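You operate a simulated robot arm through the tools that you are given. There is no shell and no other tool.

You run a simulated robot arm. Do the job below in one go: nothing can be reset, and whatever is moved stays where it is left.

JOB
Measure the dye on the pink edge card into the orange band cup.
Fine: as much as the card says; stand the bung on the mixing bench, then bottle back and bung in again. Set down upright: what you pick out.

Only the result counts: the job must be done as asked and must still hold three seconds after the hand-in. Knocking over, shifting, dropping, spilling or breaking anything else fails it.

ROBOT AND FRAMES
A 6-joint arm with a fingered hand, fixed in place. Base frame: the origin is at the foot of the arm, x ahead of it, y to its left, z up. Lengths are in mm, angles in rad, forces in N, time in s.
With the tool pointing down near the work surface it reaches from about 100 to 360 mm from the base axis. Its first joint turns from -2.007 to 2.007 rad. Payload 4 kg.
The tool frame sits at the grasp point between the pads (the TCP): z along the fingers, y along the line on which they close. The tips reach 26 mm beyond it. Largest opening 132 mm; the body of the gripper starts 73 mm behind the TCP. The gripper is a hand of 4 fingers: y runs from the thumb to the fingers, the wrist lies at [0, 0, -239] in the tool frame, and closing takes about 1.5 s.
Orientation is that of the tool frame in the base frame, as a unit quaternion [w, x, y, z]. With the fingers straight down and closing along the base's y, the tool's x points along the base's -x, its y along +y and its z along -z.

CONTROLS
- The arm moves only by the tool drive_tool. Its argument "motion" is a list of rows, each a list of 2 entries, a list of its own where there are three numbers: the turn, a rotation vector about the base's x, y, z in rad, then the shift along the base's x, y, z in mm. In form: [[[rx, ry, rz], [dx, dy, dz]], ...]. A call has 1 to 20 rows; each row is the pose to reach, as a shift and turn from the pose commanded when the call began. "jaw" is the finger opening in mm, from 0 to 132, set as the call begins (left out, the last holds). A row lasts 0.2 s, in which the tool goes at most 50 mm and 0.15 rad; a call with a longer step from one row to the next is refused whole, and so is a gripper value outside its range. A pose out of reach is approached as far as the arm can. The call stops where the force on the tool passes 40 N (or 10 N more than at its start, if that is more) or the arm is blocked; 0.2 s more then pass. The fingers move at their own pace (about 153 mm/s each) and stop on an object; they squeeze with about 34 N. The grip force told is the motor's: it shows also when the fingers shut on nothing. Time passes only in rows, and 0.2 s behind the last, so rows that repeat a pose let the fingers close. The reply holds the time, the measured pose of the TCP, the force on the tool along the base axes, the opening and the grip force, in the units named above and with some noise, with the torque about the TCP (base axes, N m) and any sound that the robot's microphone picked up.
- Cameras (640 x 400 px; columns grow to the right, rows downward): "scene" is fixed at [220.8, -652.4, 1644.1]; the picture's right is [0.82, -0.57, 0.00], its down [-0.55, -0.78, -0.30] and it looks along [0.17, 0.24, -0.95] (base axes); focal length 311 px, centre (320, 200). "wrist" rides on the gripper at [68, 2, -97] in the tool frame; the picture's right is [-0.03, 1.00, 0.00], its down [-0.82, -0.02, -0.58] and it looks along [-0.58, -0.01, 0.82] (tool axes); focal length 270 px, centre (320, 200). There is no depth. A picture from a camera that has moved, and an enlarged one, comes with that camera's place and axes in the base frame and with its lens.
- get_image(camera): a new picture of that camera. No time passes.
- lift_body(by): slides the trunk up (or, below 0, down) by that many mm; the arm rides with it, the base frame stays. It gives what a move gives, with no picture.
- move_fingers(finger1, finger2, finger3, thumb_bend): sets how far each is bent, from 0 (flat) to 100 (curled in); at 30 the hand is open as for a grip, at 70 the pads meet at the TCP. One left out holds its place. A second passes; each finger stops where it meets its share of the squeeze, and holds until it gets a number again. A gripper value or a shape takes the hand back. It gives what a move gives, with no picture; readings hold the bend of each and the force on the fingers (four entries, about 0 where the hand has none), thumb and palm.
- preshape(shape): the hand has 4 fingers and takes this shape, open, in about a second: jaw (thumb against the fingers, like two jaws); tri (thumb and two fingers); tip (a fingertip pinch); poke (one finger out to press); point (the index stretched); flat (the hand flat); cup (the hand cupped); fist (a fist). The gripper value then closes the fingers along that shape, each until it touches; the sizes above hold for jaw. It gives what a move gives, with no picture.
- inspect(camera, box): a new picture of the part [left, top, right, bottom] of that camera's present view, enlarged. No time passes.
- job_done(): hands the job in; it is judged then, once.

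Places have to be worked out from the pictures, the camera data and where the tool is seen. Open the gripper and draw the arm clear of the work before you hand the job in, unless the task says otherwise.

The tools are called after "Emit:" by a JSON object that holds its "method" and its "body". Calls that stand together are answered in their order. drive_tool: Moves the arm, as the interface text tells. Its arguments: {"type":"object","properties":{"motion":{"type":"array","items":{"type":"array"}},"jaw":{"type":"number"}},"required":["motion"]} The other tools are called the same way: lift_body (by) slides the trunk up or down; preshape (shape) gives the hand a shape; move_fingers (finger1, finger2, finger3, thumb_bend) moves the fingers one by one; get_image (camera) takes a picture; inspect (camera, box) takes an enlarged picture of a part of a camera's view; job_done () hands the job in.

At the start:

```text
time: 0.0
tcp_pos: [209.1, -381.5, 1279.9]
orientation: [0.0, 0.0, 1.0, 0.0]
force: [0.1, 0.2, -0.7]
moment: [-0.03, -0.02, -0.03]
gripper_width: 132.0
finger_force: 0.1
shape: jaw
bend: [30.0, 30.0, 30.0, 30.0]
finger forces: [0.1, 0.0, 0.0, 0.1, 0.0, 0.0]
trunk travel left (down, up): [-925.0, 65.0]
```

scene: 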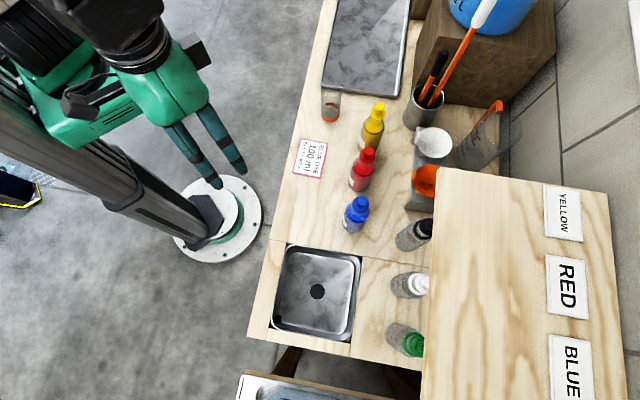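
wrist: 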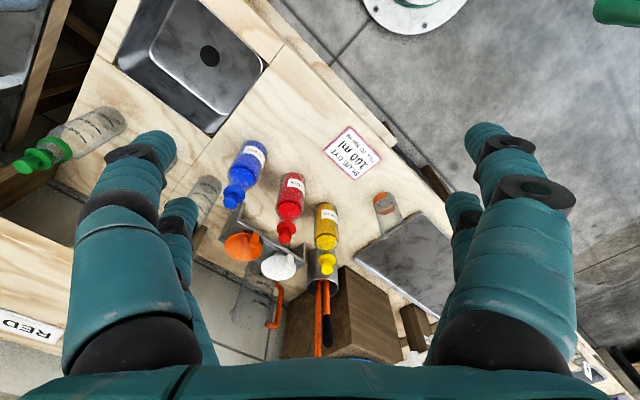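

The pictures show a bench with dye bottles, a card with a pink edge and a small cup with an orange band. I'll enlarge the card, bottles and cup first.

Emit:
{"method": "inspect", "body": {"camera": "scene", "box": [280, 120, 344, 190]}}

Emit:
{"method": "inspect", "body": {"camera": "scene", "box": [310, 70, 470, 260]}}

Emit:
{"method": "inspect", "body": {"camera": "wrist", "box": [310, 110, 410, 190]}}

Emit:
{"method": "inspect", "body": {"camera": "wrist", "box": [200, 120, 440, 280]}}

```text
5.71 times, centred on (312, 155) of scene
camera zoom: at [220.8, -652.4, 1644.1], right [0.82, -0.57, 0.0], down [-0.55, -0.78, -0.3], along [0.17, 0.24, -0.95], focal length 1776 px, centre (366, 457)
```

zoom: 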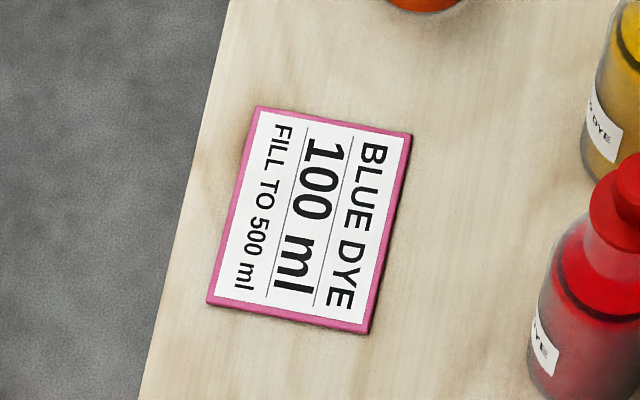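

```text
2.11 times, centred on (390, 165) of scene
camera zoom: at [220.8, -652.4, 1644.1], right [0.82, -0.57, 0.0], down [-0.55, -0.78, -0.3], along [0.17, 0.24, -0.95], focal length 654 px, centre (173, 274)
```

zoom: 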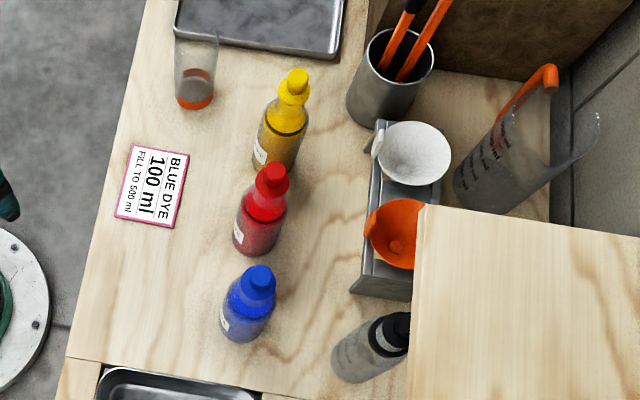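

```text
5.00 times, centred on (360, 150) of wrist
camera zoom: at [139.9, -379.2, 1376.0], right [0.03, 1.0, 0.0], down [0.82, -0.02, 0.58], along [0.58, -0.01, -0.82], focal length 1351 px, centre (120, 450)
```

zoom: 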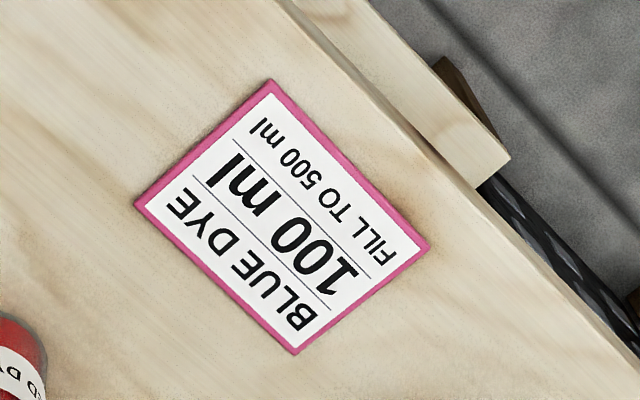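

```text
2.50 times, centred on (320, 200) of wrist
camera zoom: at [139.9, -379.2, 1376.0], right [0.03, 1.0, 0.0], down [0.82, -0.02, 0.58], along [0.58, -0.01, -0.82], focal length 676 px, centre (320, 200)
```

zoom: 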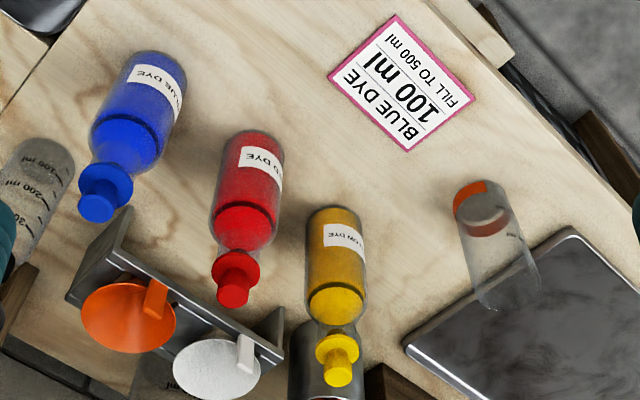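

The card reads "BLUE DYE 100 ml, FILL TO 500 ml", so I need 100 ml of blue dye. Triangulating puts the bench at about z = 770, the blue bottle near (414, -540) with its bung top at about 985, and the cup near (570, -217). I'll look closer at each.

Emit:
{"method": "inspect", "body": {"camera": "scene", "box": [305, 70, 365, 130]}}

Emit:
{"method": "inspect", "body": {"camera": "wrist", "box": [360, 180, 430, 250]}}

Emit:
{"method": "inspect", "body": {"camera": "scene", "box": [330, 180, 390, 240]}}

Emit:
{"method": "inspect", "body": {"camera": "wrist", "box": [210, 130, 280, 215]}}

Emit:
{"method": "inspect", "body": {"camera": "scene", "box": [0, 0, 320, 200]}}

```text
6.67 times, centred on (335, 100) of scene
camera zoom: at [220.8, -652.4, 1644.1], right [0.82, -0.57, 0.0], down [-0.55, -0.78, -0.3], along [0.17, 0.24, -0.95], focal length 2072 px, centre (220, 867)
```

zoom: 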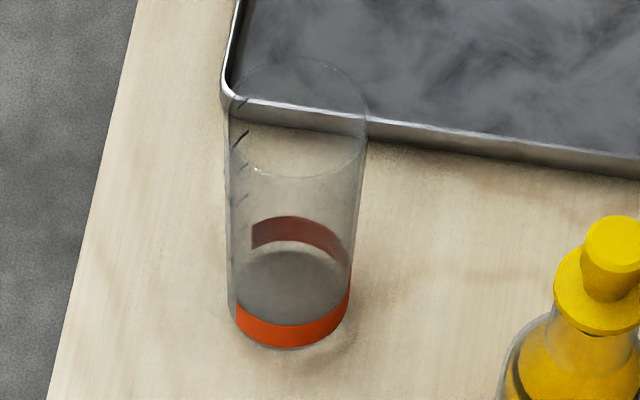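

```text
5.71 times, centred on (395, 215) of wrist
camera zoom: at [139.9, -379.2, 1376.0], right [0.03, 1.0, 0.0], down [0.82, -0.02, 0.58], along [0.58, -0.01, -0.82], focal length 1544 px, centre (-109, 114)
```

zoom: 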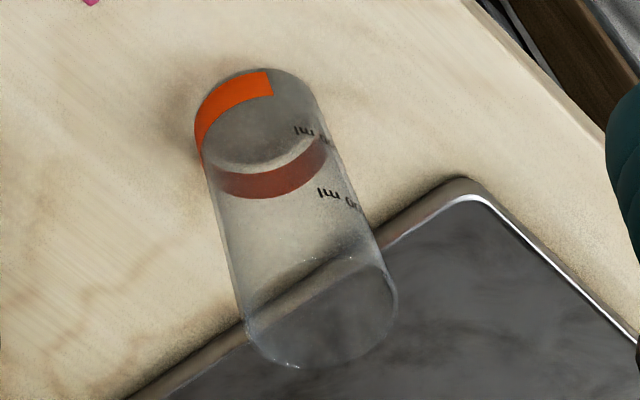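

```text
6.67 times, centred on (360, 210) of scene
camera zoom: at [220.8, -652.4, 1644.1], right [0.82, -0.57, 0.0], down [-0.55, -0.78, -0.3], along [0.17, 0.24, -0.95], focal length 2072 px, centre (53, 133)
```

zoom: 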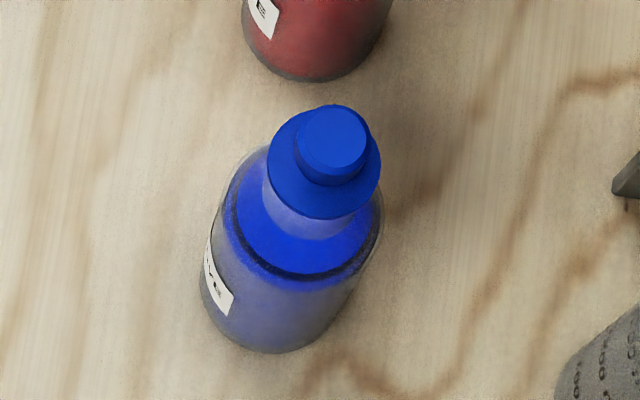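

```text
4.71 times, centred on (245, 172) of wrist
camera zoom: at [139.9, -379.2, 1376.0], right [0.03, 1.0, 0.0], down [0.82, -0.02, 0.58], along [0.58, -0.01, -0.82], focal length 1272 px, centre (673, 329)
```

zoom: 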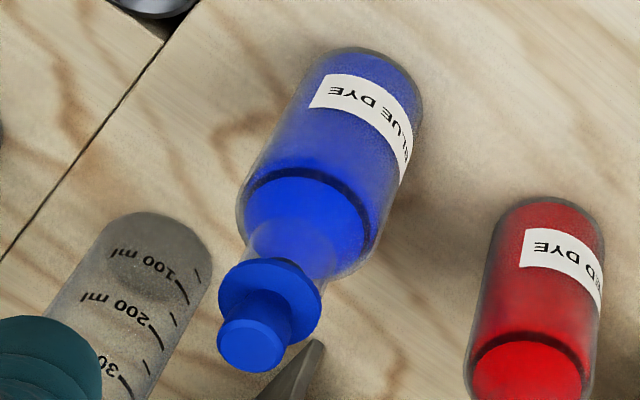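

```text
2.00 times, centred on (160, 100) of scene
camera zoom: at [220.8, -652.4, 1644.1], right [0.82, -0.57, 0.0], down [-0.55, -0.78, -0.3], along [0.17, 0.24, -0.95], focal length 622 px, centre (640, 400)
```

zoom: 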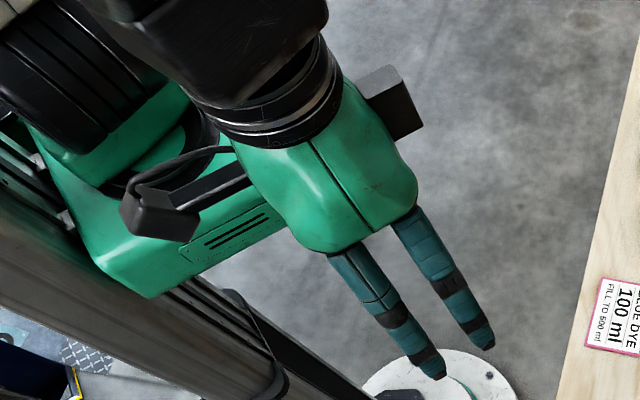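

The label on the blue bottle reads BLUE DYE, and the cup has ml marks. The bench is turned about 45° to the base, so I'll test the reach by moving out over it at the present height, turning the tool to face it. Everything stays well above the objects and the shelf top, which I put at about 1110.

Emit:
{"method": "drive_tool", "body": {"motion": [[[0, 0, -0.13], [20, -15, 0]], [[0, 0, -0.26], [40, -30, 0]], [[0, 0, -0.39], [60, -45, 0]], [[0, 0, -0.52], [80, -60, 0]], [[0, 0, -0.65], [100, -75, 0]], [[0, 0, -0.785], [120, -90, 0]]]}}

```text
time: 1.4
tcp_pos: [326.4, -469.0, 1280.1]
orientation: [0.0, 0.383, 0.924, 0.0]
force: [-0.1, 0.7, -0.9]
moment: [-0.02, 0.0, -0.02]
gripper_width: 131.9
finger_force: 0.1
shape: jaw
bend: [30.0, 30.0, 30.0, 30.0]
finger forces: [0.0, 0.0, 0.1, 0.0, 0.0, 0.0]
trunk travel left (down, up): [-925.0, 65.0]
```

The arm reached radius 571 without trouble, so I'll carry on out to above the blue bottle and take a picture.

Emit:
{"method": "drive_tool", "body": {"motion": [[[0, 0, 0], [22, -18, 0]], [[0, 0, 0], [44, -36, 0]], [[0, 0, 0], [66, -54, 0]], [[0, 0, 0], [88, -71, 0]], [[0, 0, 0], [88, -71, 0]]]}}

Emit:
{"method": "get_image", "body": {"camera": "scene"}}

Emit:
{"method": "get_image", "body": {"camera": "wrist"}}

```text
time: 2.6
tcp_pos: [408.8, -526.2, 1268.4]
orientation: [-0.001, 0.383, 0.924, 0.0]
force: [0.2, 0.2, -0.9]
moment: [0.01, 0.04, 0.02]
gripper_width: 132.1
finger_force: 0.0
shape: jaw
bend: [30.0, 30.0, 30.0, 30.0]
finger forces: [0.1, 0.0, 0.0, 0.0, 0.0, 0.1]
out of reach, approached as far as the arm can: row 4, 5
trunk travel left (down, up): [-925.0, 65.0]
```

```text
taken
```

scene: 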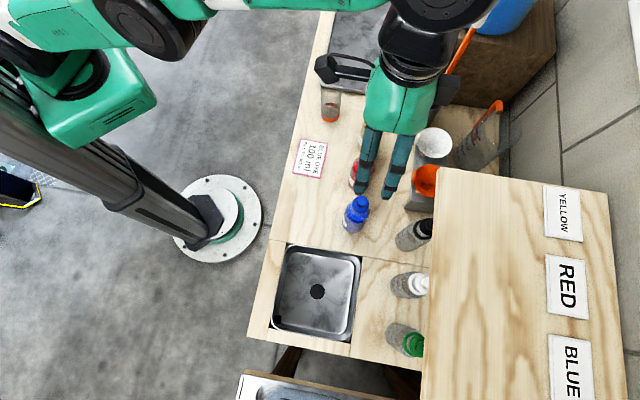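

```text
taken
camera wrist: at [360.0, -476.5, 1365.1], right [0.72, 0.69, 0.0], down [0.56, -0.59, 0.58], along [0.4, -0.42, -0.82], focal length 270 px, centre (320, 200)
```

wrist: 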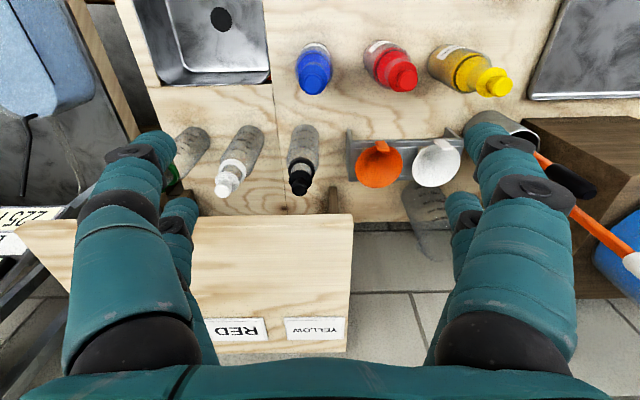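

At z ≈ 1270 the tool-down reach ends at about r = 666, with the wrist very high. I'll go lower to see whether r ≈ 680 comes within reach.

Emit:
{"method": "drive_tool", "body": {"motion": [[[0, 0, 0], [0, 0, -40]], [[0, 0, 0], [0, 0, -80]], [[0, 0, 0], [0, 0, -120]], [[0, 0, 0], [0, 0, -120]]]}}

Emit:
{"method": "get_image", "body": {"camera": "wrist"}}

```text
time: 3.6
tcp_pos: [404.9, -523.8, 1150.1]
orientation: [0.0, 0.383, 0.924, 0.0]
force: [-0.1, -0.3, 0.0]
moment: [-0.04, -0.01, 0.02]
gripper_width: 131.9
finger_force: 0.1
shape: jaw
bend: [30.0, 30.0, 30.0, 30.0]
finger forces: [0.1, 0.1, 0.0, 0.1, 0.1, 0.0]
trunk travel left (down, up): [-925.0, 65.0]
```

```text
taken
camera wrist: at [357.0, -473.8, 1246.0], right [0.72, 0.69, 0.0], down [0.56, -0.59, 0.58], along [0.4, -0.42, -0.82], focal length 270 px, centre (320, 200)
```

wrist: 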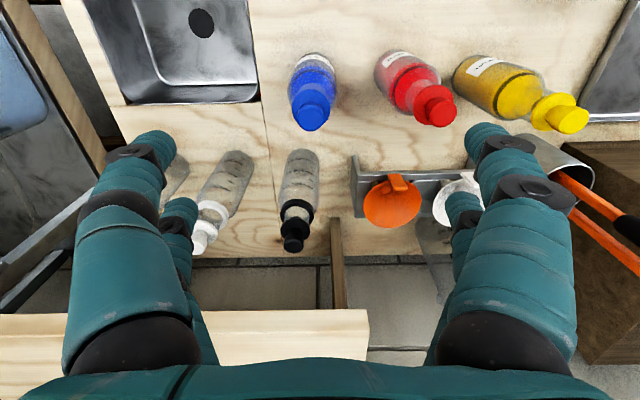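

I read the bung top at about (411, -541). I'll test whether the tool gets there at this height.

Emit:
{"method": "drive_tool", "body": {"motion": [[[0, 0, 0], [5, -12, 0]], [[0, 0, 0], [10, -24, 0]], [[0, 0, 0], [20, -38, 0]], [[0, 0, 0], [20, -38, 0]]]}}

```text
time: 4.6
tcp_pos: [425.4, -560.8, 1152.6]
orientation: [0.0, 0.382, 0.924, 0.0]
force: [0.5, 0.4, -0.4]
moment: [-0.03, -0.06, 0.02]
gripper_width: 131.7
finger_force: 0.1
shape: jaw
bend: [30.0, 30.0, 30.0, 30.0]
finger forces: [0.0, 0.1, 0.0, 0.0, 0.1, 0.0]
trunk travel left (down, up): [-925.0, 65.0]
```

The tool reaches r = 704 here. Before lowering, I'll try the hand shapes in free air to see which suits the bung, starting with tri.

Emit:
{"method": "preshape", "body": {"shape": "tri"}}

Emit:
{"method": "get_image", "body": {"camera": "wrist"}}

Emit:
{"method": "preshape", "body": {"shape": "tip"}}

Emit:
{"method": "get_image", "body": {"camera": "wrist"}}

```text
time: 5.5
tcp_pos: [424.0, -561.4, 1153.4]
orientation: [0.0, 0.383, 0.924, 0.0]
force: [0.0, 0.3, -0.3]
moment: [0.04, 0.01, 0.0]
gripper_width: 131.9
finger_force: 0.0
shape: tri
bend: [30.0, 30.0, 30.0, 30.0]
finger forces: [0.0, 0.0, 0.0, 0.0, 0.1, 0.0]
trunk travel left (down, up): [-925.0, 65.0]
```

```text
taken
camera wrist: at [376.6, -511.3, 1248.5], right [0.72, 0.69, 0.0], down [0.56, -0.59, 0.58], along [0.4, -0.42, -0.82], focal length 270 px, centre (320, 200)
```

wrist: 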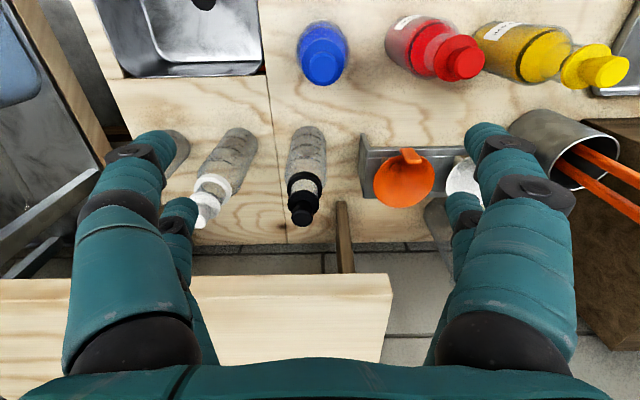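

```text
time: 6.4
tcp_pos: [425.0, -561.9, 1152.3]
orientation: [0.0, 0.383, 0.924, 0.0]
force: [0.6, 0.4, 0.3]
moment: [0.01, 0.03, 0.0]
gripper_width: 131.8
finger_force: 0.1
shape: tip
bend: [30.0, 30.0, 30.0, 30.0]
finger forces: [0.1, 0.1, 0.1, 0.1, 0.0, 0.0]
trunk travel left (down, up): [-925.0, 65.0]
```

```text
taken
camera wrist: at [376.6, -511.2, 1248.6], right [0.72, 0.69, 0.0], down [0.56, -0.59, 0.58], along [0.4, -0.42, -0.82], focal length 270 px, centre (320, 200)
```

wrist: 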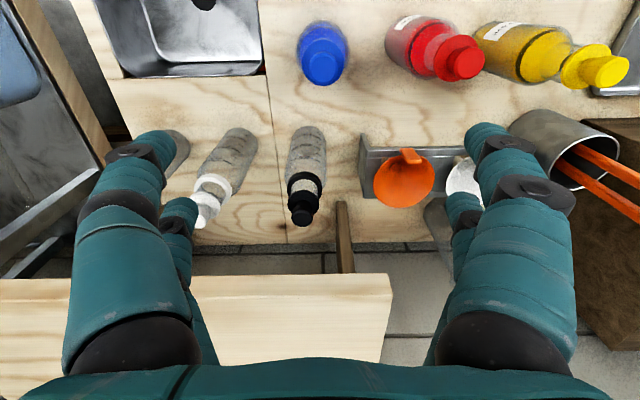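

All the open shapes look alike, with two fingers visible on each side. I'll close the hand in the air to about 24 mm in jaw shape to see where the pads meet.

Emit:
{"method": "preshape", "body": {"shape": "jaw"}}

Emit:
{"method": "drive_tool", "body": {"motion": [[[0, 0, 0], [-10, 20, 0]], [[0, 0, 0], [-10, 20, 0]], [[0, 0, 0], [-10, 20, 0]], [[0, 0, 0], [-10, 20, 0]], [[0, 0, 0], [-10, 20, 0]]], "jaw": 24}}

Emit:
{"method": "get_image", "body": {"camera": "wrist"}}

Emit:
{"method": "inspect", "body": {"camera": "scene", "box": [330, 80, 470, 240]}}

```text
time: 7.3
tcp_pos: [425.1, -561.8, 1152.9]
orientation: [0.0, 0.383, 0.924, 0.0]
force: [-0.1, 0.7, -0.3]
moment: [-0.01, 0.04, -0.02]
gripper_width: 131.8
finger_force: 0.1
shape: jaw
bend: [30.0, 30.0, 30.0, 30.0]
finger forces: [0.0, 0.1, 0.0, 0.0, 0.0, 0.0]
trunk travel left (down, up): [-925.0, 65.0]
```

```text
time: 8.5
tcp_pos: [416.1, -541.5, 1150.5]
orientation: [0.0, 0.382, 0.924, 0.0]
force: [-0.5, -0.4, 0.2]
moment: [-0.01, 0.0, -0.07]
gripper_width: 24.5
finger_force: 0.1
shape: jaw
bend: [73.0, 73.0, 73.0, 70.0]
finger forces: [0.0, 0.0, 0.0, 0.1, 0.0, 0.0]
trunk travel left (down, up): [-925.0, 65.0]
```

```text
taken
camera wrist: at [367.6, -491.3, 1247.2], right [0.72, 0.69, 0.0], down [0.56, -0.59, 0.58], along [0.4, -0.42, -0.82], focal length 270 px, centre (320, 200)
```

wrist: 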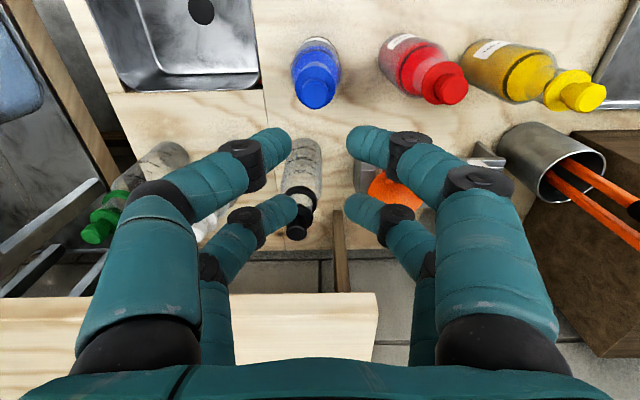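

```text
2.50 times, centred on (400, 160) of scene
camera zoom: at [220.8, -652.4, 1644.1], right [0.82, -0.57, 0.0], down [-0.55, -0.78, -0.3], along [0.17, 0.24, -0.95], focal length 777 px, centre (120, 300)
```

zoom: 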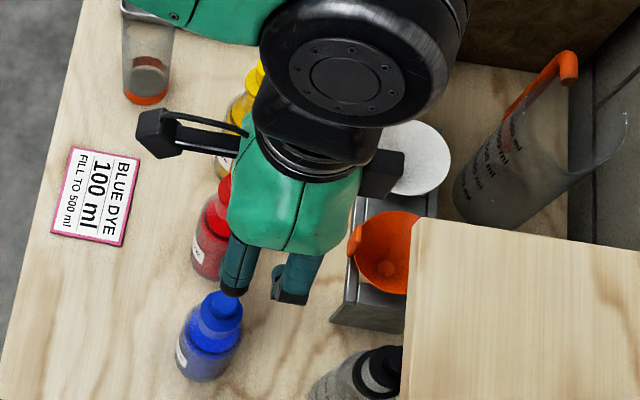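

The gap between the closing tips agrees with 24 mm, but the picture shows two pairs about 20 mm either side of the tool centre. I'll move the fingers one at a time to learn which digit is which.

Emit:
{"method": "move_fingers", "body": {"finger1": 30}}

Emit:
{"method": "get_image", "body": {"camera": "wrist"}}

Emit:
{"method": "move_fingers", "body": {"finger2": 30}}

Emit:
{"method": "get_image", "body": {"camera": "wrist"}}

Emit:
{"method": "move_fingers", "body": {"finger3": 30}}

Emit:
{"method": "get_image", "body": {"camera": "wrist"}}

```text
time: 9.5
tcp_pos: [415.7, -541.8, 1151.1]
orientation: [0.0, 0.383, 0.924, 0.0]
force: [0.5, -0.3, 0.2]
moment: [0.0, 0.01, 0.01]
gripper_width: 78.7
finger_force: 0.0
shape: fingers
bend: [30.0, 73.0, 73.0, 70.0]
finger forces: [0.0, 0.0, 0.1, 0.0, 0.1, 0.0]
trunk travel left (down, up): [-925.0, 65.0]
```

```text
taken
camera wrist: at [367.7, -491.4, 1247.1], right [0.72, 0.69, 0.0], down [0.56, -0.59, 0.58], along [0.4, -0.42, -0.82], focal length 270 px, centre (320, 200)
```

wrist: 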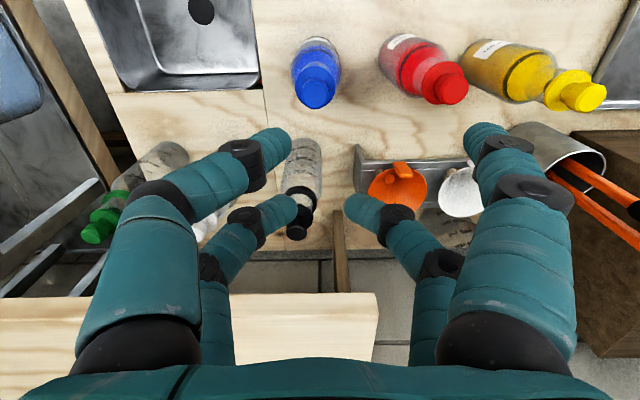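

```text
time: 10.5
tcp_pos: [416.4, -541.1, 1150.3]
orientation: [0.0, 0.382, 0.924, 0.0]
force: [-0.4, -0.6, 0.6]
moment: [0.01, 0.02, 0.02]
gripper_width: 78.9
finger_force: 0.1
shape: fingers
bend: [30.0, 30.0, 73.0, 70.0]
finger forces: [0.0, 0.1, 0.0, 0.0, 0.1, 0.0]
trunk travel left (down, up): [-925.0, 65.0]
```

```text
taken
camera wrist: at [367.7, -491.4, 1247.1], right [0.72, 0.69, 0.0], down [0.56, -0.59, 0.58], along [0.4, -0.42, -0.82], focal length 270 px, centre (320, 200)
```

wrist: 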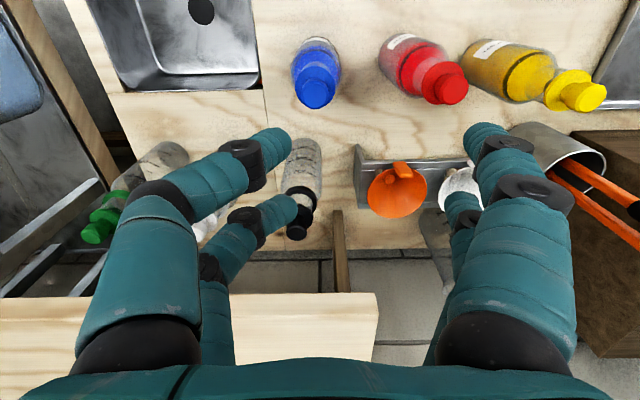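

```text
time: 11.5
tcp_pos: [416.2, -542.4, 1151.3]
orientation: [0.0, 0.383, 0.924, 0.0]
force: [0.1, 0.2, -0.5]
moment: [0.01, -0.01, 0.03]
gripper_width: 78.9
finger_force: 0.0
shape: fingers
bend: [30.0, 30.0, 30.0, 70.0]
finger forces: [0.0, 0.0, 0.1, 0.0, 0.0, 0.0]
trunk travel left (down, up): [-925.0, 65.0]
```

```text
taken
camera wrist: at [367.7, -491.4, 1247.1], right [0.72, 0.69, 0.0], down [0.56, -0.59, 0.58], along [0.4, -0.42, -0.82], focal length 270 px, centre (320, 200)
```

wrist: 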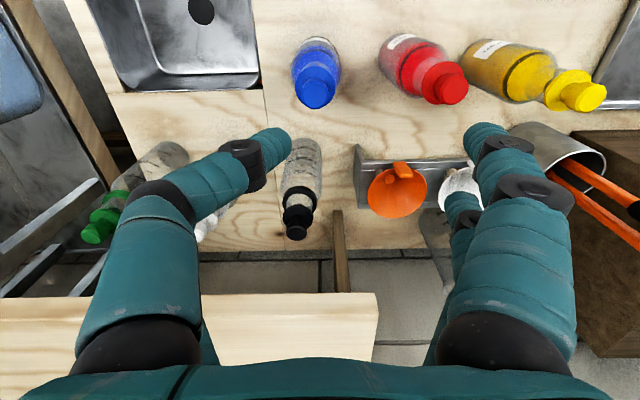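

Each side has two digits: finger1 and the thumb at tool x ≈ +20, finger2 and finger3 at x ≈ -20. I'll open the hand again and lower the trunk 90 mm to look at the bung from close by, staying above it.

Emit:
{"method": "preshape", "body": {"shape": "jaw"}}

Emit:
{"method": "lift_body", "body": {"by": -90}}

Emit:
{"method": "get_image", "body": {"camera": "wrist"}}

Emit:
{"method": "get_image", "body": {"camera": "scene"}}

```text
time: 12.4
tcp_pos: [416.2, -542.8, 1151.2]
orientation: [0.0, 0.382, 0.924, 0.0]
force: [0.4, 0.2, 0.4]
moment: [0.02, 0.01, 0.04]
gripper_width: 132.0
finger_force: 0.1
shape: jaw
bend: [30.0, 30.0, 30.0, 30.0]
finger forces: [0.1, 0.1, 0.0, 0.0, 0.0, 0.0]
trunk travel left (down, up): [-925.0, 65.0]
```

```text
time: 13.7
tcp_pos: [415.6, -541.9, 1061.0]
orientation: [0.001, 0.383, 0.924, 0.0]
force: [-0.1, 0.2, -0.1]
moment: [0.01, 0.0, 0.0]
gripper_width: 131.9
finger_force: 0.1
shape: jaw
bend: [30.0, 30.0, 30.0, 30.0]
finger forces: [0.0, 0.0, 0.0, 0.0, 0.0, 0.0]
trunk travel left (down, up): [-835.0, 155.0]
```

```text
taken
camera wrist: at [367.6, -491.4, 1157.3], right [0.72, 0.69, 0.0], down [0.56, -0.59, 0.58], along [0.4, -0.42, -0.82], focal length 270 px, centre (320, 200)
```

wrist: 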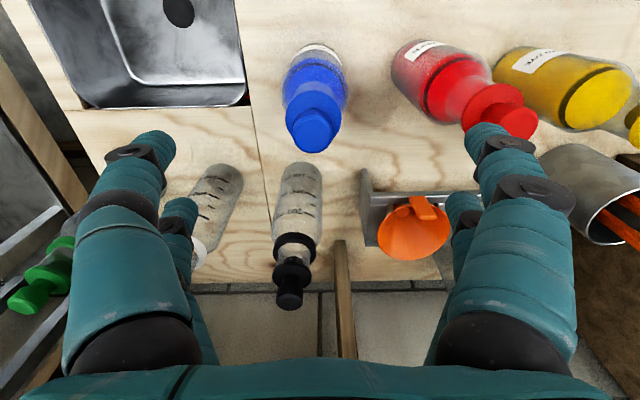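

```text
taken
```

scene: 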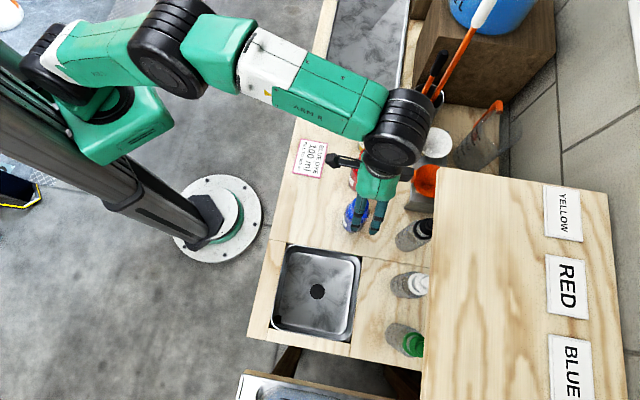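

I'll enlarge the bung from this close viewpoint.

Emit:
{"method": "inspect", "body": {"camera": "wrist", "box": [260, 30, 372, 170]}}

Emit:
{"method": "inspect", "body": {"camera": "scene", "box": [320, 150, 400, 250]}}

```text
2.86 times, centred on (316, 100) of wrist
camera zoom: at [367.6, -491.4, 1157.3], right [0.72, 0.69, 0.0], down [0.56, -0.59, 0.58], along [0.4, -0.42, -0.82], focal length 772 px, centre (331, 486)
```

zoom: 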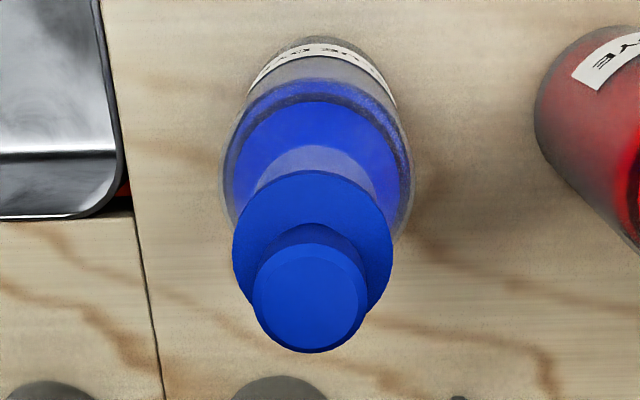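

```text
4.00 times, centred on (360, 200) of scene
camera zoom: at [220.8, -652.4, 1644.1], right [0.82, -0.57, 0.0], down [-0.55, -0.78, -0.3], along [0.17, 0.24, -0.95], focal length 1243 px, centre (160, 200)
```

zoom: 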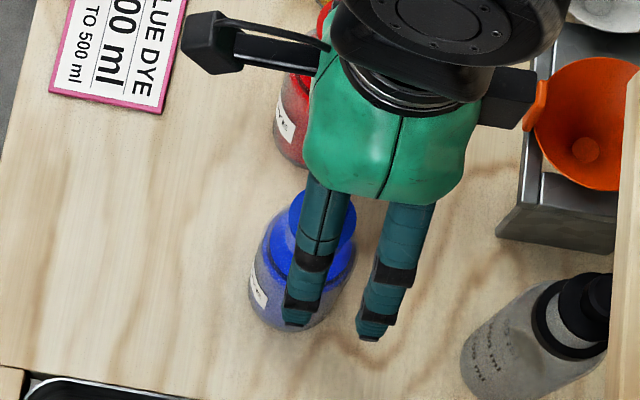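

I place the bung knob at about (410, -541), with the top between z = 985 and 1005. I'll descend 45 mm with open fingers straddling it, for a better height fix.

Emit:
{"method": "drive_tool", "body": {"motion": [[[0, 0, 0], [-2, 0, -15]], [[0, 0, 0], [-4, 0, -30]], [[0, 0, 0], [-4, 0, -45]]]}}

Emit:
{"method": "inspect", "body": {"camera": "wrist", "box": [240, 40, 400, 220]}}

```text
time: 14.4
tcp_pos: [411.1, -542.6, 1015.2]
orientation: [0.0, 0.383, 0.924, 0.0]
force: [0.5, -0.3, 0.7]
moment: [0.01, 0.02, -0.05]
gripper_width: 131.9
finger_force: 0.1
shape: jaw
bend: [30.0, 30.0, 30.0, 30.0]
finger forces: [0.1, 0.0, 0.1, 0.1, 0.1, 0.0]
trunk travel left (down, up): [-835.0, 155.0]
```

```text
2.22 times, centred on (320, 130) of wrist
camera zoom: at [362.6, -491.9, 1111.5], right [0.72, 0.69, 0.0], down [0.56, -0.59, 0.58], along [0.4, -0.42, -0.82], focal length 601 px, centre (320, 356)
```

zoom: 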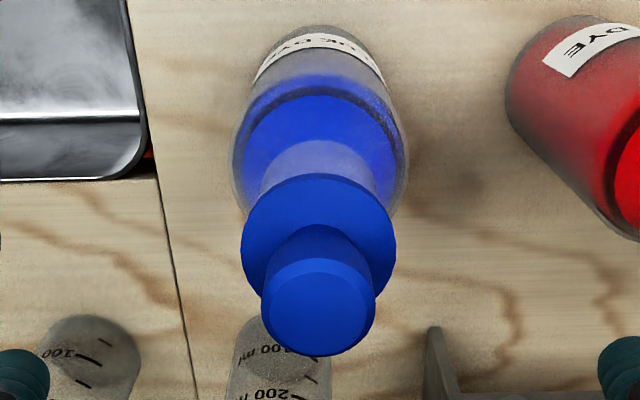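

From the two heights I get the knob about 24 mm across with its top at z ≈ 997, the flange about 40 mm across with its top at z ≈ 969, and the axis at about (408, -539.5). I'll go down so the fingertips end just above the flange, then close slowly on the knob.

Emit:
{"method": "drive_tool", "body": {"motion": [[[0, 0, 0], [-1.2, 1.8, -8]], [[0, 0, 0], [-1.2, 1.8, -16]], [[0, 0, 0], [-1.2, 1.8, -16]]], "jaw": 60}}

Emit:
{"method": "inspect", "body": {"camera": "wrist", "box": [160, 60, 480, 260]}}

Emit:
{"method": "inspect", "body": {"camera": "scene", "box": [320, 150, 400, 250]}}

```text
time: 15.2
tcp_pos: [410.7, -540.3, 1001.1]
orientation: [0.0, 0.383, 0.924, -0.001]
force: [-0.4, 0.5, -0.1]
moment: [0.0, 0.0, 0.02]
gripper_width: 60.6
finger_force: 0.0
shape: jaw
bend: [73.0, 73.0, 73.0, 70.0]
finger forces: [0.1, 0.1, 0.1, 0.0, 0.0, 0.0]
trunk travel left (down, up): [-835.0, 155.0]
```

```text
2.00 times, centred on (320, 160) of wrist
camera zoom: at [362.5, -490.5, 1096.1], right [0.72, 0.69, 0.0], down [0.56, -0.59, 0.58], along [0.4, -0.42, -0.82], focal length 541 px, centre (320, 280)
```

zoom: 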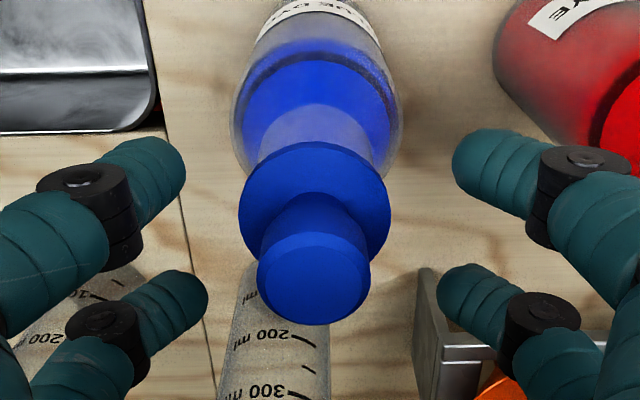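

```text
4.00 times, centred on (360, 200) of scene
camera zoom: at [220.8, -652.4, 1644.1], right [0.82, -0.57, 0.0], down [-0.55, -0.78, -0.3], along [0.17, 0.24, -0.95], focal length 1243 px, centre (160, 200)
```

zoom: 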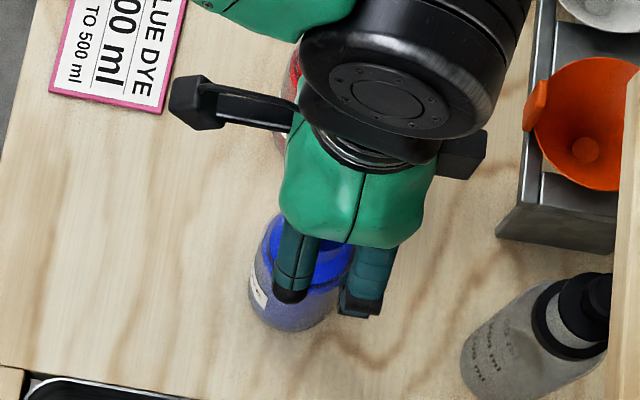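

The knob sits centred between the fingers. I'll close on it now.

Emit:
{"method": "drive_tool", "body": {"motion": [[[0, 0, 0], [0, 0, 0]], [[0, 0, 0], [0, 0, 0]], [[0, 0, 0], [0, 0, 0]], [[0, 0, 0], [0, 0, 0]], [[0, 0, 0], [0, 0, 0]], [[0, 0, 0], [0, 0, 0]]], "jaw": 10}}

Emit:
{"method": "inspect", "body": {"camera": "wrist", "box": [160, 60, 480, 260]}}

Emit:
{"method": "inspect", "body": {"camera": "scene", "box": [320, 150, 400, 250]}}

```text
time: 16.6
tcp_pos: [409.8, -539.7, 1001.2]
orientation: [0.0, 0.383, 0.924, 0.0]
force: [-0.6, -1.2, 13.0]
moment: [0.07, 0.3, 0.01]
gripper_width: 10.7
finger_force: 34.1
shape: jaw
bend: [73.0, 73.0, 72.0, 70.0]
finger forces: [48.5, 0.0, 0.0, 0.1, 36.9, 0.1]
trunk travel left (down, up): [-835.0, 155.0]
```

```text
2.00 times, centred on (320, 160) of wrist
camera zoom: at [361.9, -489.9, 1097.5], right [0.72, 0.69, 0.0], down [0.56, -0.59, 0.58], along [0.4, -0.42, -0.81], focal length 541 px, centre (320, 280)
```

zoom: 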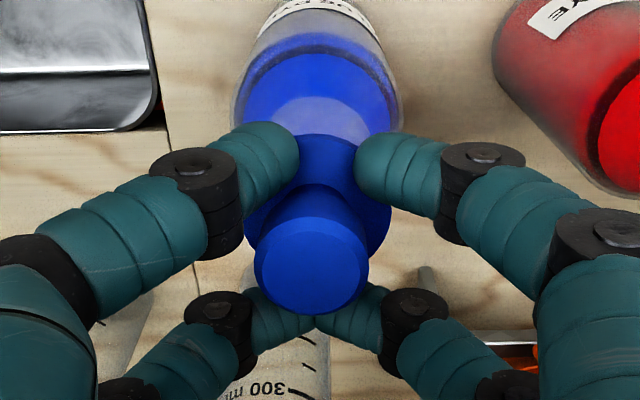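

```text
4.00 times, centred on (360, 200) of scene
camera zoom: at [220.8, -652.4, 1644.1], right [0.82, -0.57, 0.0], down [-0.55, -0.78, -0.3], along [0.17, 0.24, -0.95], focal length 1243 px, centre (160, 200)
```

zoom: 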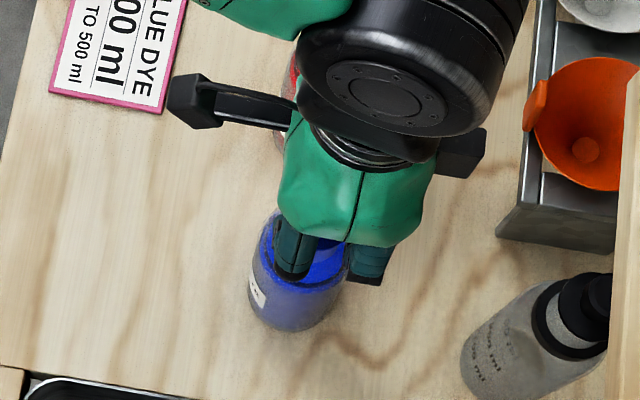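

Only the finger1 and thumb pair touches, and it presses on the flange with about 13 N upward; the far pair closes behind the knob. I'll open, rise, and use a pinch with that one pair centred on the knob instead.

Emit:
{"method": "drive_tool", "body": {"motion": [[[0, 0, 0], [0, 0, 0]], [[0, 0, 0], [0, 0, 0]], [[0, 0, 0], [0, 0, 0]], [[0, 0, 0], [0, 0, 10]], [[0, 0, 0], [0, 0, 25]], [[0, 0, 0], [0, 0, 40]]], "jaw": 110}}

Emit:
{"method": "preshape", "body": {"shape": "tip"}}

Emit:
{"method": "drive_tool", "body": {"motion": [[[0, 0, 0], [0, 0, 0]], [[0, 0, 0], [0, 0, 0]], [[0, 0, 0], [0, 0, 0]], [[0, 0, 0], [0, 0, 0]], [[0, 0, 0], [0, 0, 0]], [[0, 0, 0], [0, 0, 0]]], "jaw": 30}}

Emit:
{"method": "get_image", "body": {"camera": "wrist"}}

```text
time: 18.1
tcp_pos: [411.1, -541.2, 1041.2]
orientation: [-0.001, 0.382, 0.924, 0.001]
force: [0.1, 1.1, -0.3]
moment: [0.01, 0.0, 0.0]
gripper_width: 109.8
finger_force: 0.1
shape: jaw
bend: [56.0, 56.0, 56.0, 40.0]
finger forces: [0.1, 0.0, 0.0, 0.0, 0.1, 0.0]
trunk travel left (down, up): [-835.0, 155.0]
```

```text
time: 18.9
tcp_pos: [409.9, -540.9, 1041.1]
orientation: [0.0, 0.382, 0.924, 0.0]
force: [-0.1, -0.1, 0.6]
moment: [-0.02, 0.02, -0.02]
gripper_width: 131.7
finger_force: 0.1
shape: tip
bend: [30.0, 30.0, 30.0, 30.0]
finger forces: [0.0, 0.0, 0.1, 0.0, 0.0, 0.0]
trunk travel left (down, up): [-835.0, 155.0]
```

```text
time: 20.4
tcp_pos: [409.2, -540.4, 1040.8]
orientation: [-0.001, 0.383, 0.924, 0.0]
force: [-0.4, -0.1, -0.1]
moment: [0.0, 0.02, 0.02]
gripper_width: 30.5
finger_force: 0.0
shape: tip
bend: [73.0, 73.0, 73.0, 70.0]
finger forces: [0.0, 0.0, 0.0, 0.0, 0.0, 0.0]
trunk travel left (down, up): [-835.0, 155.0]
```

```text
taken
camera wrist: at [361.8, -490.4, 1136.8], right [0.72, 0.69, 0.0], down [0.56, -0.59, 0.58], along [0.4, -0.42, -0.82], focal length 270 px, centre (320, 200)
```

wrist: 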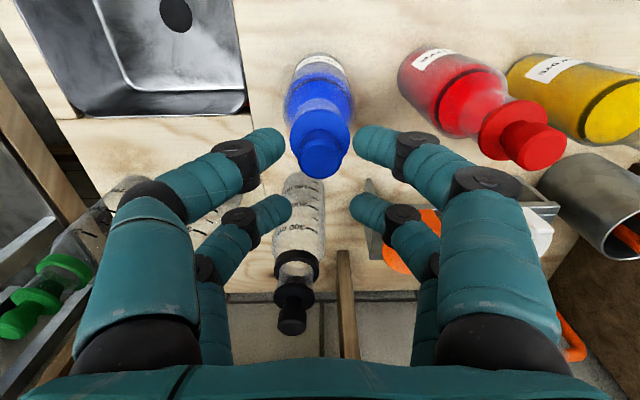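

Tip closes all four fingers just like jaw, so I'll pinch with finger1 and the thumb through move_fingers, keeping the other pair open. First I'll measure the knob and pair positions in this view.

Emit:
{"method": "inspect", "body": {"camera": "wrist", "box": [220, 80, 420, 240]}}

Emit:
{"method": "move_fingers", "body": {"finger1": 50, "finger2": 20, "finger3": 20, "thumb_bend": 50}}

Emit:
{"method": "get_image", "body": {"camera": "wrist"}}

```text
2.50 times, centred on (320, 160) of wrist
camera zoom: at [361.8, -490.4, 1136.8], right [0.72, 0.69, 0.0], down [0.56, -0.59, 0.58], along [0.4, -0.42, -0.82], focal length 676 px, centre (320, 300)
```

zoom: 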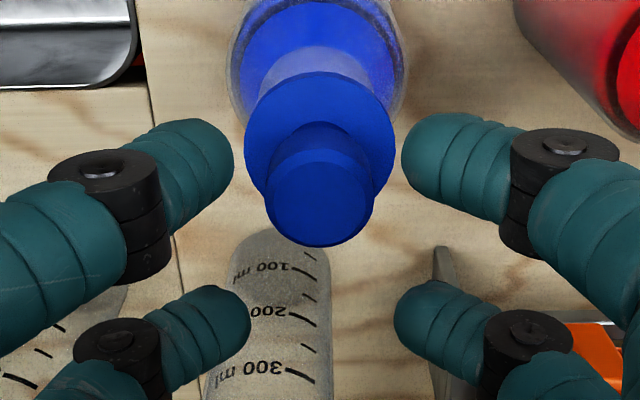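

```text
time: 21.4
tcp_pos: [409.0, -540.6, 1041.4]
orientation: [-0.001, 0.383, 0.924, 0.0]
force: [0.8, 0.0, -0.6]
moment: [0.02, -0.01, 0.03]
gripper_width: 65.5
finger_force: 0.1
shape: fingers
bend: [50.0, 20.0, 20.0, 50.0]
finger forces: [0.0, 0.0, 0.0, 0.1, 0.0, 0.0]
trunk travel left (down, up): [-835.0, 155.0]
```

```text
taken
camera wrist: at [361.8, -490.4, 1136.8], right [0.72, 0.69, 0.0], down [0.56, -0.59, 0.58], along [0.4, -0.42, -0.82], focal length 270 px, centre (320, 200)
```

wrist: 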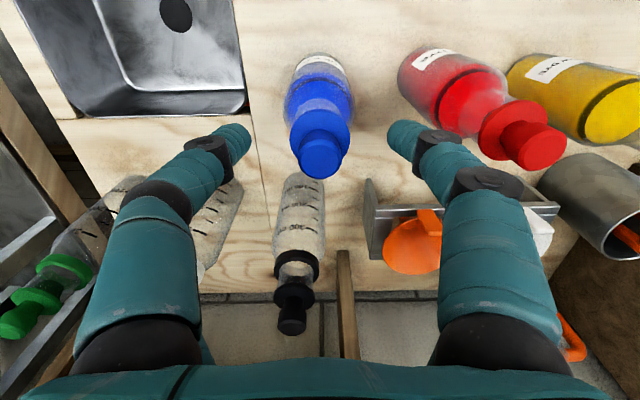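

The pinch pair is open 65 mm and the other two are out of the way. I'll shift 19 mm outward so the pair is centred on the knob and lower so the tips end about 6 mm above the flange.

Emit:
{"method": "drive_tool", "body": {"motion": [[[0, 0, 0], [7, -7, 0]], [[0, 0, 0], [13.4, -13.4, 0]], [[0, 0, 0], [13.4, -13.4, -12]], [[0, 0, 0], [13.4, -13.4, -24]], [[0, 0, 0], [13.4, -13.4, -34]], [[0, 0, 0], [13.4, -13.4, -34]]]}}

Emit:
{"method": "inspect", "body": {"camera": "wrist", "box": [200, 60, 440, 220]}}

```text
time: 22.8
tcp_pos: [423.1, -554.7, 1006.7]
orientation: [0.0, 0.382, 0.924, 0.0]
force: [0.3, 0.3, -0.9]
moment: [-0.03, 0.0, 0.01]
gripper_width: 65.2
finger_force: 0.0
shape: fingers
bend: [50.0, 20.0, 20.0, 50.0]
finger forces: [0.0, 0.1, 0.0, 0.0, 0.1, 0.0]
trunk travel left (down, up): [-835.0, 155.0]
```

```text
2.50 times, centred on (320, 140) of wrist
camera zoom: at [375.6, -503.7, 1102.2], right [0.72, 0.69, 0.0], down [0.56, -0.59, 0.58], along [0.4, -0.42, -0.82], focal length 676 px, centre (320, 350)
```

zoom: 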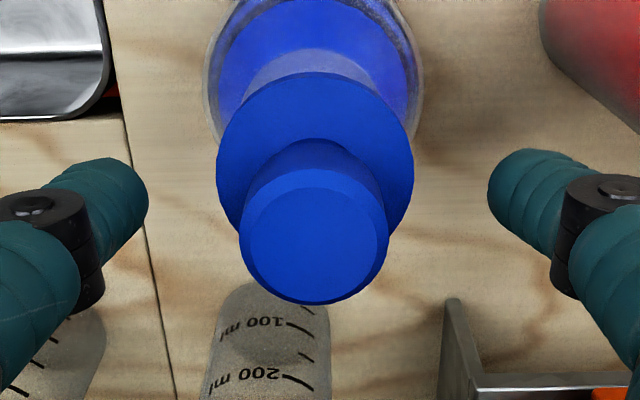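

The pair lines up with the knob's axis in both directions. I'll close finger1 and the thumb on it.

Emit:
{"method": "move_fingers", "body": {"finger1": 80, "thumb_bend": 80}}

Emit:
{"method": "inspect", "body": {"camera": "wrist", "box": [200, 60, 440, 220]}}

```text
time: 23.8
tcp_pos: [423.8, -554.1, 1008.6]
orientation: [0.0, 0.382, 0.924, 0.0]
force: [-0.1, -0.8, 9.6]
moment: [0.24, -0.06, 0.02]
gripper_width: 20.9
finger_force: 18.4
shape: fingers
bend: [63.0, 20.0, 20.0, 71.0]
finger forces: [21.6, 0.0, 0.1, 0.1, 15.3, 0.1]
trunk travel left (down, up): [-835.0, 155.0]
```

```text
2.50 times, centred on (320, 140) of wrist
camera zoom: at [375.2, -503.3, 1103.5], right [0.72, 0.69, 0.0], down [0.56, -0.59, 0.58], along [0.4, -0.42, -0.82], focal length 676 px, centre (320, 350)
```

zoom: 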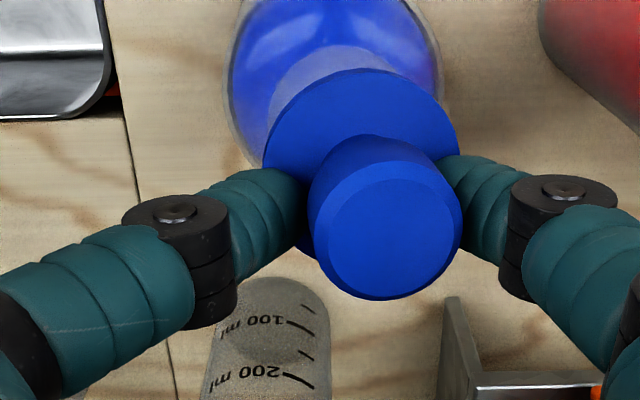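

Bad: the thumb overpowered finger1, and the bung and bottle top have been pushed about 10 mm toward +s, with the bottle leaning slightly. I'll ease the thumb back in small steps so the bottle settles upright.

Emit:
{"method": "move_fingers", "body": {"thumb_bend": 68}}

Emit:
{"method": "inspect", "body": {"camera": "wrist", "box": [200, 60, 440, 220]}}

```text
time: 24.8
tcp_pos: [423.9, -552.9, 1006.5]
orientation: [0.0, 0.383, 0.924, 0.0]
force: [0.7, -1.5, 6.8]
moment: [0.07, 0.13, 0.02]
gripper_width: 20.9
finger_force: 10.8
shape: fingers
bend: [67.0, 20.0, 20.0, 67.0]
finger forces: [10.0, 0.0, 0.1, 0.1, 11.3, 0.1]
trunk travel left (down, up): [-835.0, 155.0]
```

```text
2.50 times, centred on (320, 140) of wrist
camera zoom: at [375.4, -503.4, 1102.7], right [0.72, 0.69, 0.0], down [0.56, -0.59, 0.58], along [0.4, -0.42, -0.82], focal length 676 px, centre (320, 350)
```

zoom: 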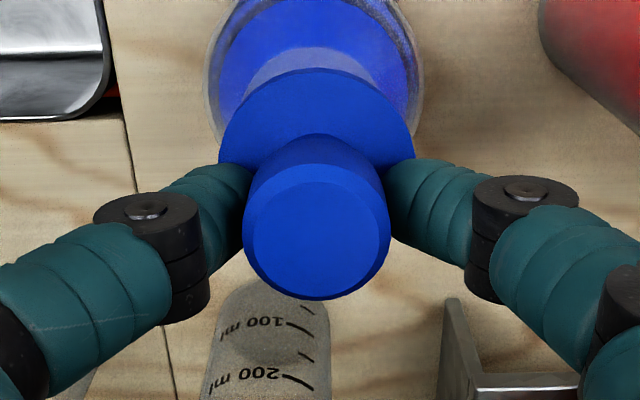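

Now it is centred again: the bung is back at the middle, the bottle stands where it was, and both fingers press with about 11 N. I'll lift gently and see whether the bung comes out alone.

Emit:
{"method": "drive_tool", "body": {"motion": [[[0, 0, 0], [0, 0, 2]], [[0, 0, 0], [0, 0, 4]], [[0, 0, 0], [0, 0, 6]], [[0, 0, 0], [0, 0, 8]], [[0, 0, 0], [0, 0, 10]]]}}

Emit:
{"method": "inspect", "body": {"camera": "wrist", "box": [200, 60, 440, 220]}}

Emit:
{"method": "inspect", "body": {"camera": "scene", "box": [320, 150, 400, 250]}}

```text
time: 25.9
tcp_pos: [424.0, -553.5, 1014.9]
orientation: [0.0, 0.383, 0.924, 0.0]
force: [0.3, -0.5, 0.1]
moment: [-0.02, 0.01, -0.02]
gripper_width: 21.2
finger_force: 6.8
shape: fingers
bend: [67.0, 20.0, 20.0, 66.0]
finger forces: [7.9, 0.0, 0.0, 0.0, 6.2, 0.1]
trunk travel left (down, up): [-835.0, 155.0]
```

```text
2.50 times, centred on (320, 140) of wrist
camera zoom: at [376.4, -502.6, 1111.7], right [0.72, 0.69, 0.0], down [0.56, -0.59, 0.58], along [0.4, -0.42, -0.82], focal length 676 px, centre (320, 350)
```

zoom: 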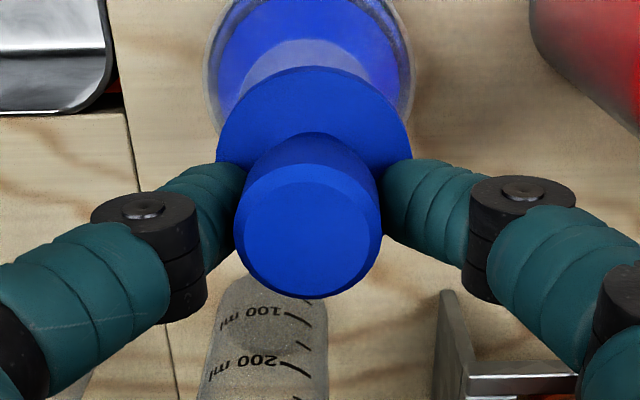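

```text
4.00 times, centred on (360, 200) of scene
camera zoom: at [220.8, -652.4, 1644.1], right [0.82, -0.57, 0.0], down [-0.55, -0.78, -0.3], along [0.17, 0.24, -0.95], focal length 1243 px, centre (160, 200)
```

zoom: 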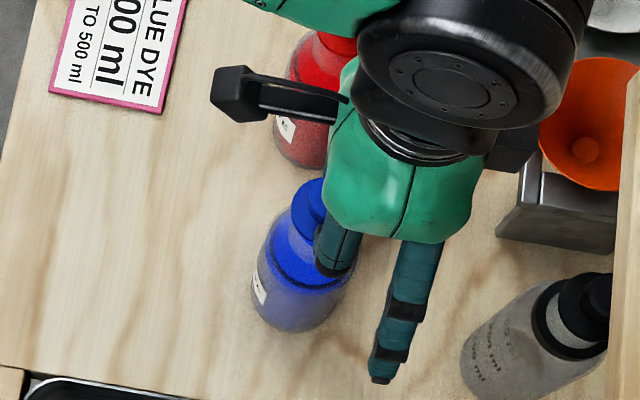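

The bung kept its size in view while the bottle moved away from the camera, so the bung is sliding out alone. I'll keep lifting well clear.

Emit:
{"method": "drive_tool", "body": {"motion": [[[0, 0, 0], [0, 0, 4]], [[0, 0, 0], [0, 0, 8]], [[0, 0, 0], [0, 0, 12]], [[0, 0, 0], [0, 0, 16]], [[0, 0, 0], [0, 0, 22]], [[0, 0, 0], [0, 0, 30]], [[0, 0, 0], [0, 0, 40]], [[0, 0, 0], [0, 0, 52]], [[0, 0, 0], [0, 0, 64]], [[0, 0, 0], [0, 0, 64]]]}}

Emit:
{"method": "get_image", "body": {"camera": "wrist"}}

Emit:
{"method": "inspect", "body": {"camera": "scene", "box": [320, 150, 400, 250]}}

```text
time: 28.1
tcp_pos: [423.2, -552.2, 1079.2]
orientation: [0.0, 0.383, 0.924, 0.0]
force: [-0.4, -0.4, 0.1]
moment: [-0.01, 0.0, 0.01]
gripper_width: 21.3
finger_force: 6.5
shape: fingers
bend: [67.0, 20.0, 20.0, 66.0]
finger forces: [7.2, 0.1, 0.0, 0.1, 6.1, 0.1]
trunk travel left (down, up): [-835.0, 155.0]
```

```text
taken
camera wrist: at [376.7, -501.2, 1175.2], right [0.72, 0.69, 0.0], down [0.56, -0.59, 0.58], along [0.4, -0.42, -0.82], focal length 270 px, centre (320, 200)
```

wrist: 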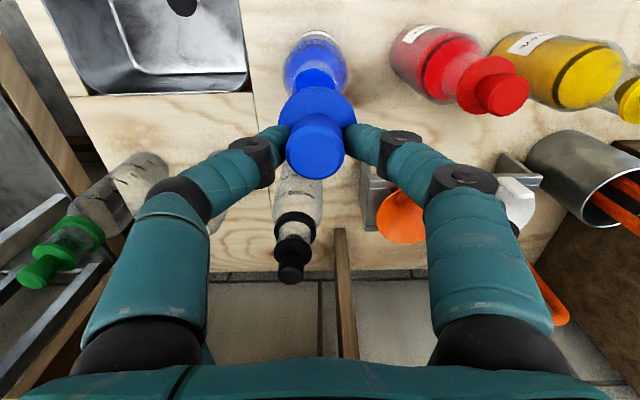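

```text
4.00 times, centred on (360, 200) of scene
camera zoom: at [220.8, -652.4, 1644.1], right [0.82, -0.57, 0.0], down [-0.55, -0.78, -0.3], along [0.17, 0.24, -0.95], focal length 1243 px, centre (160, 200)
```

zoom: 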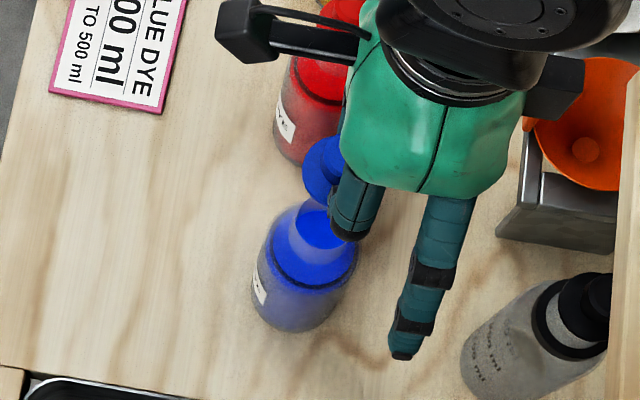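

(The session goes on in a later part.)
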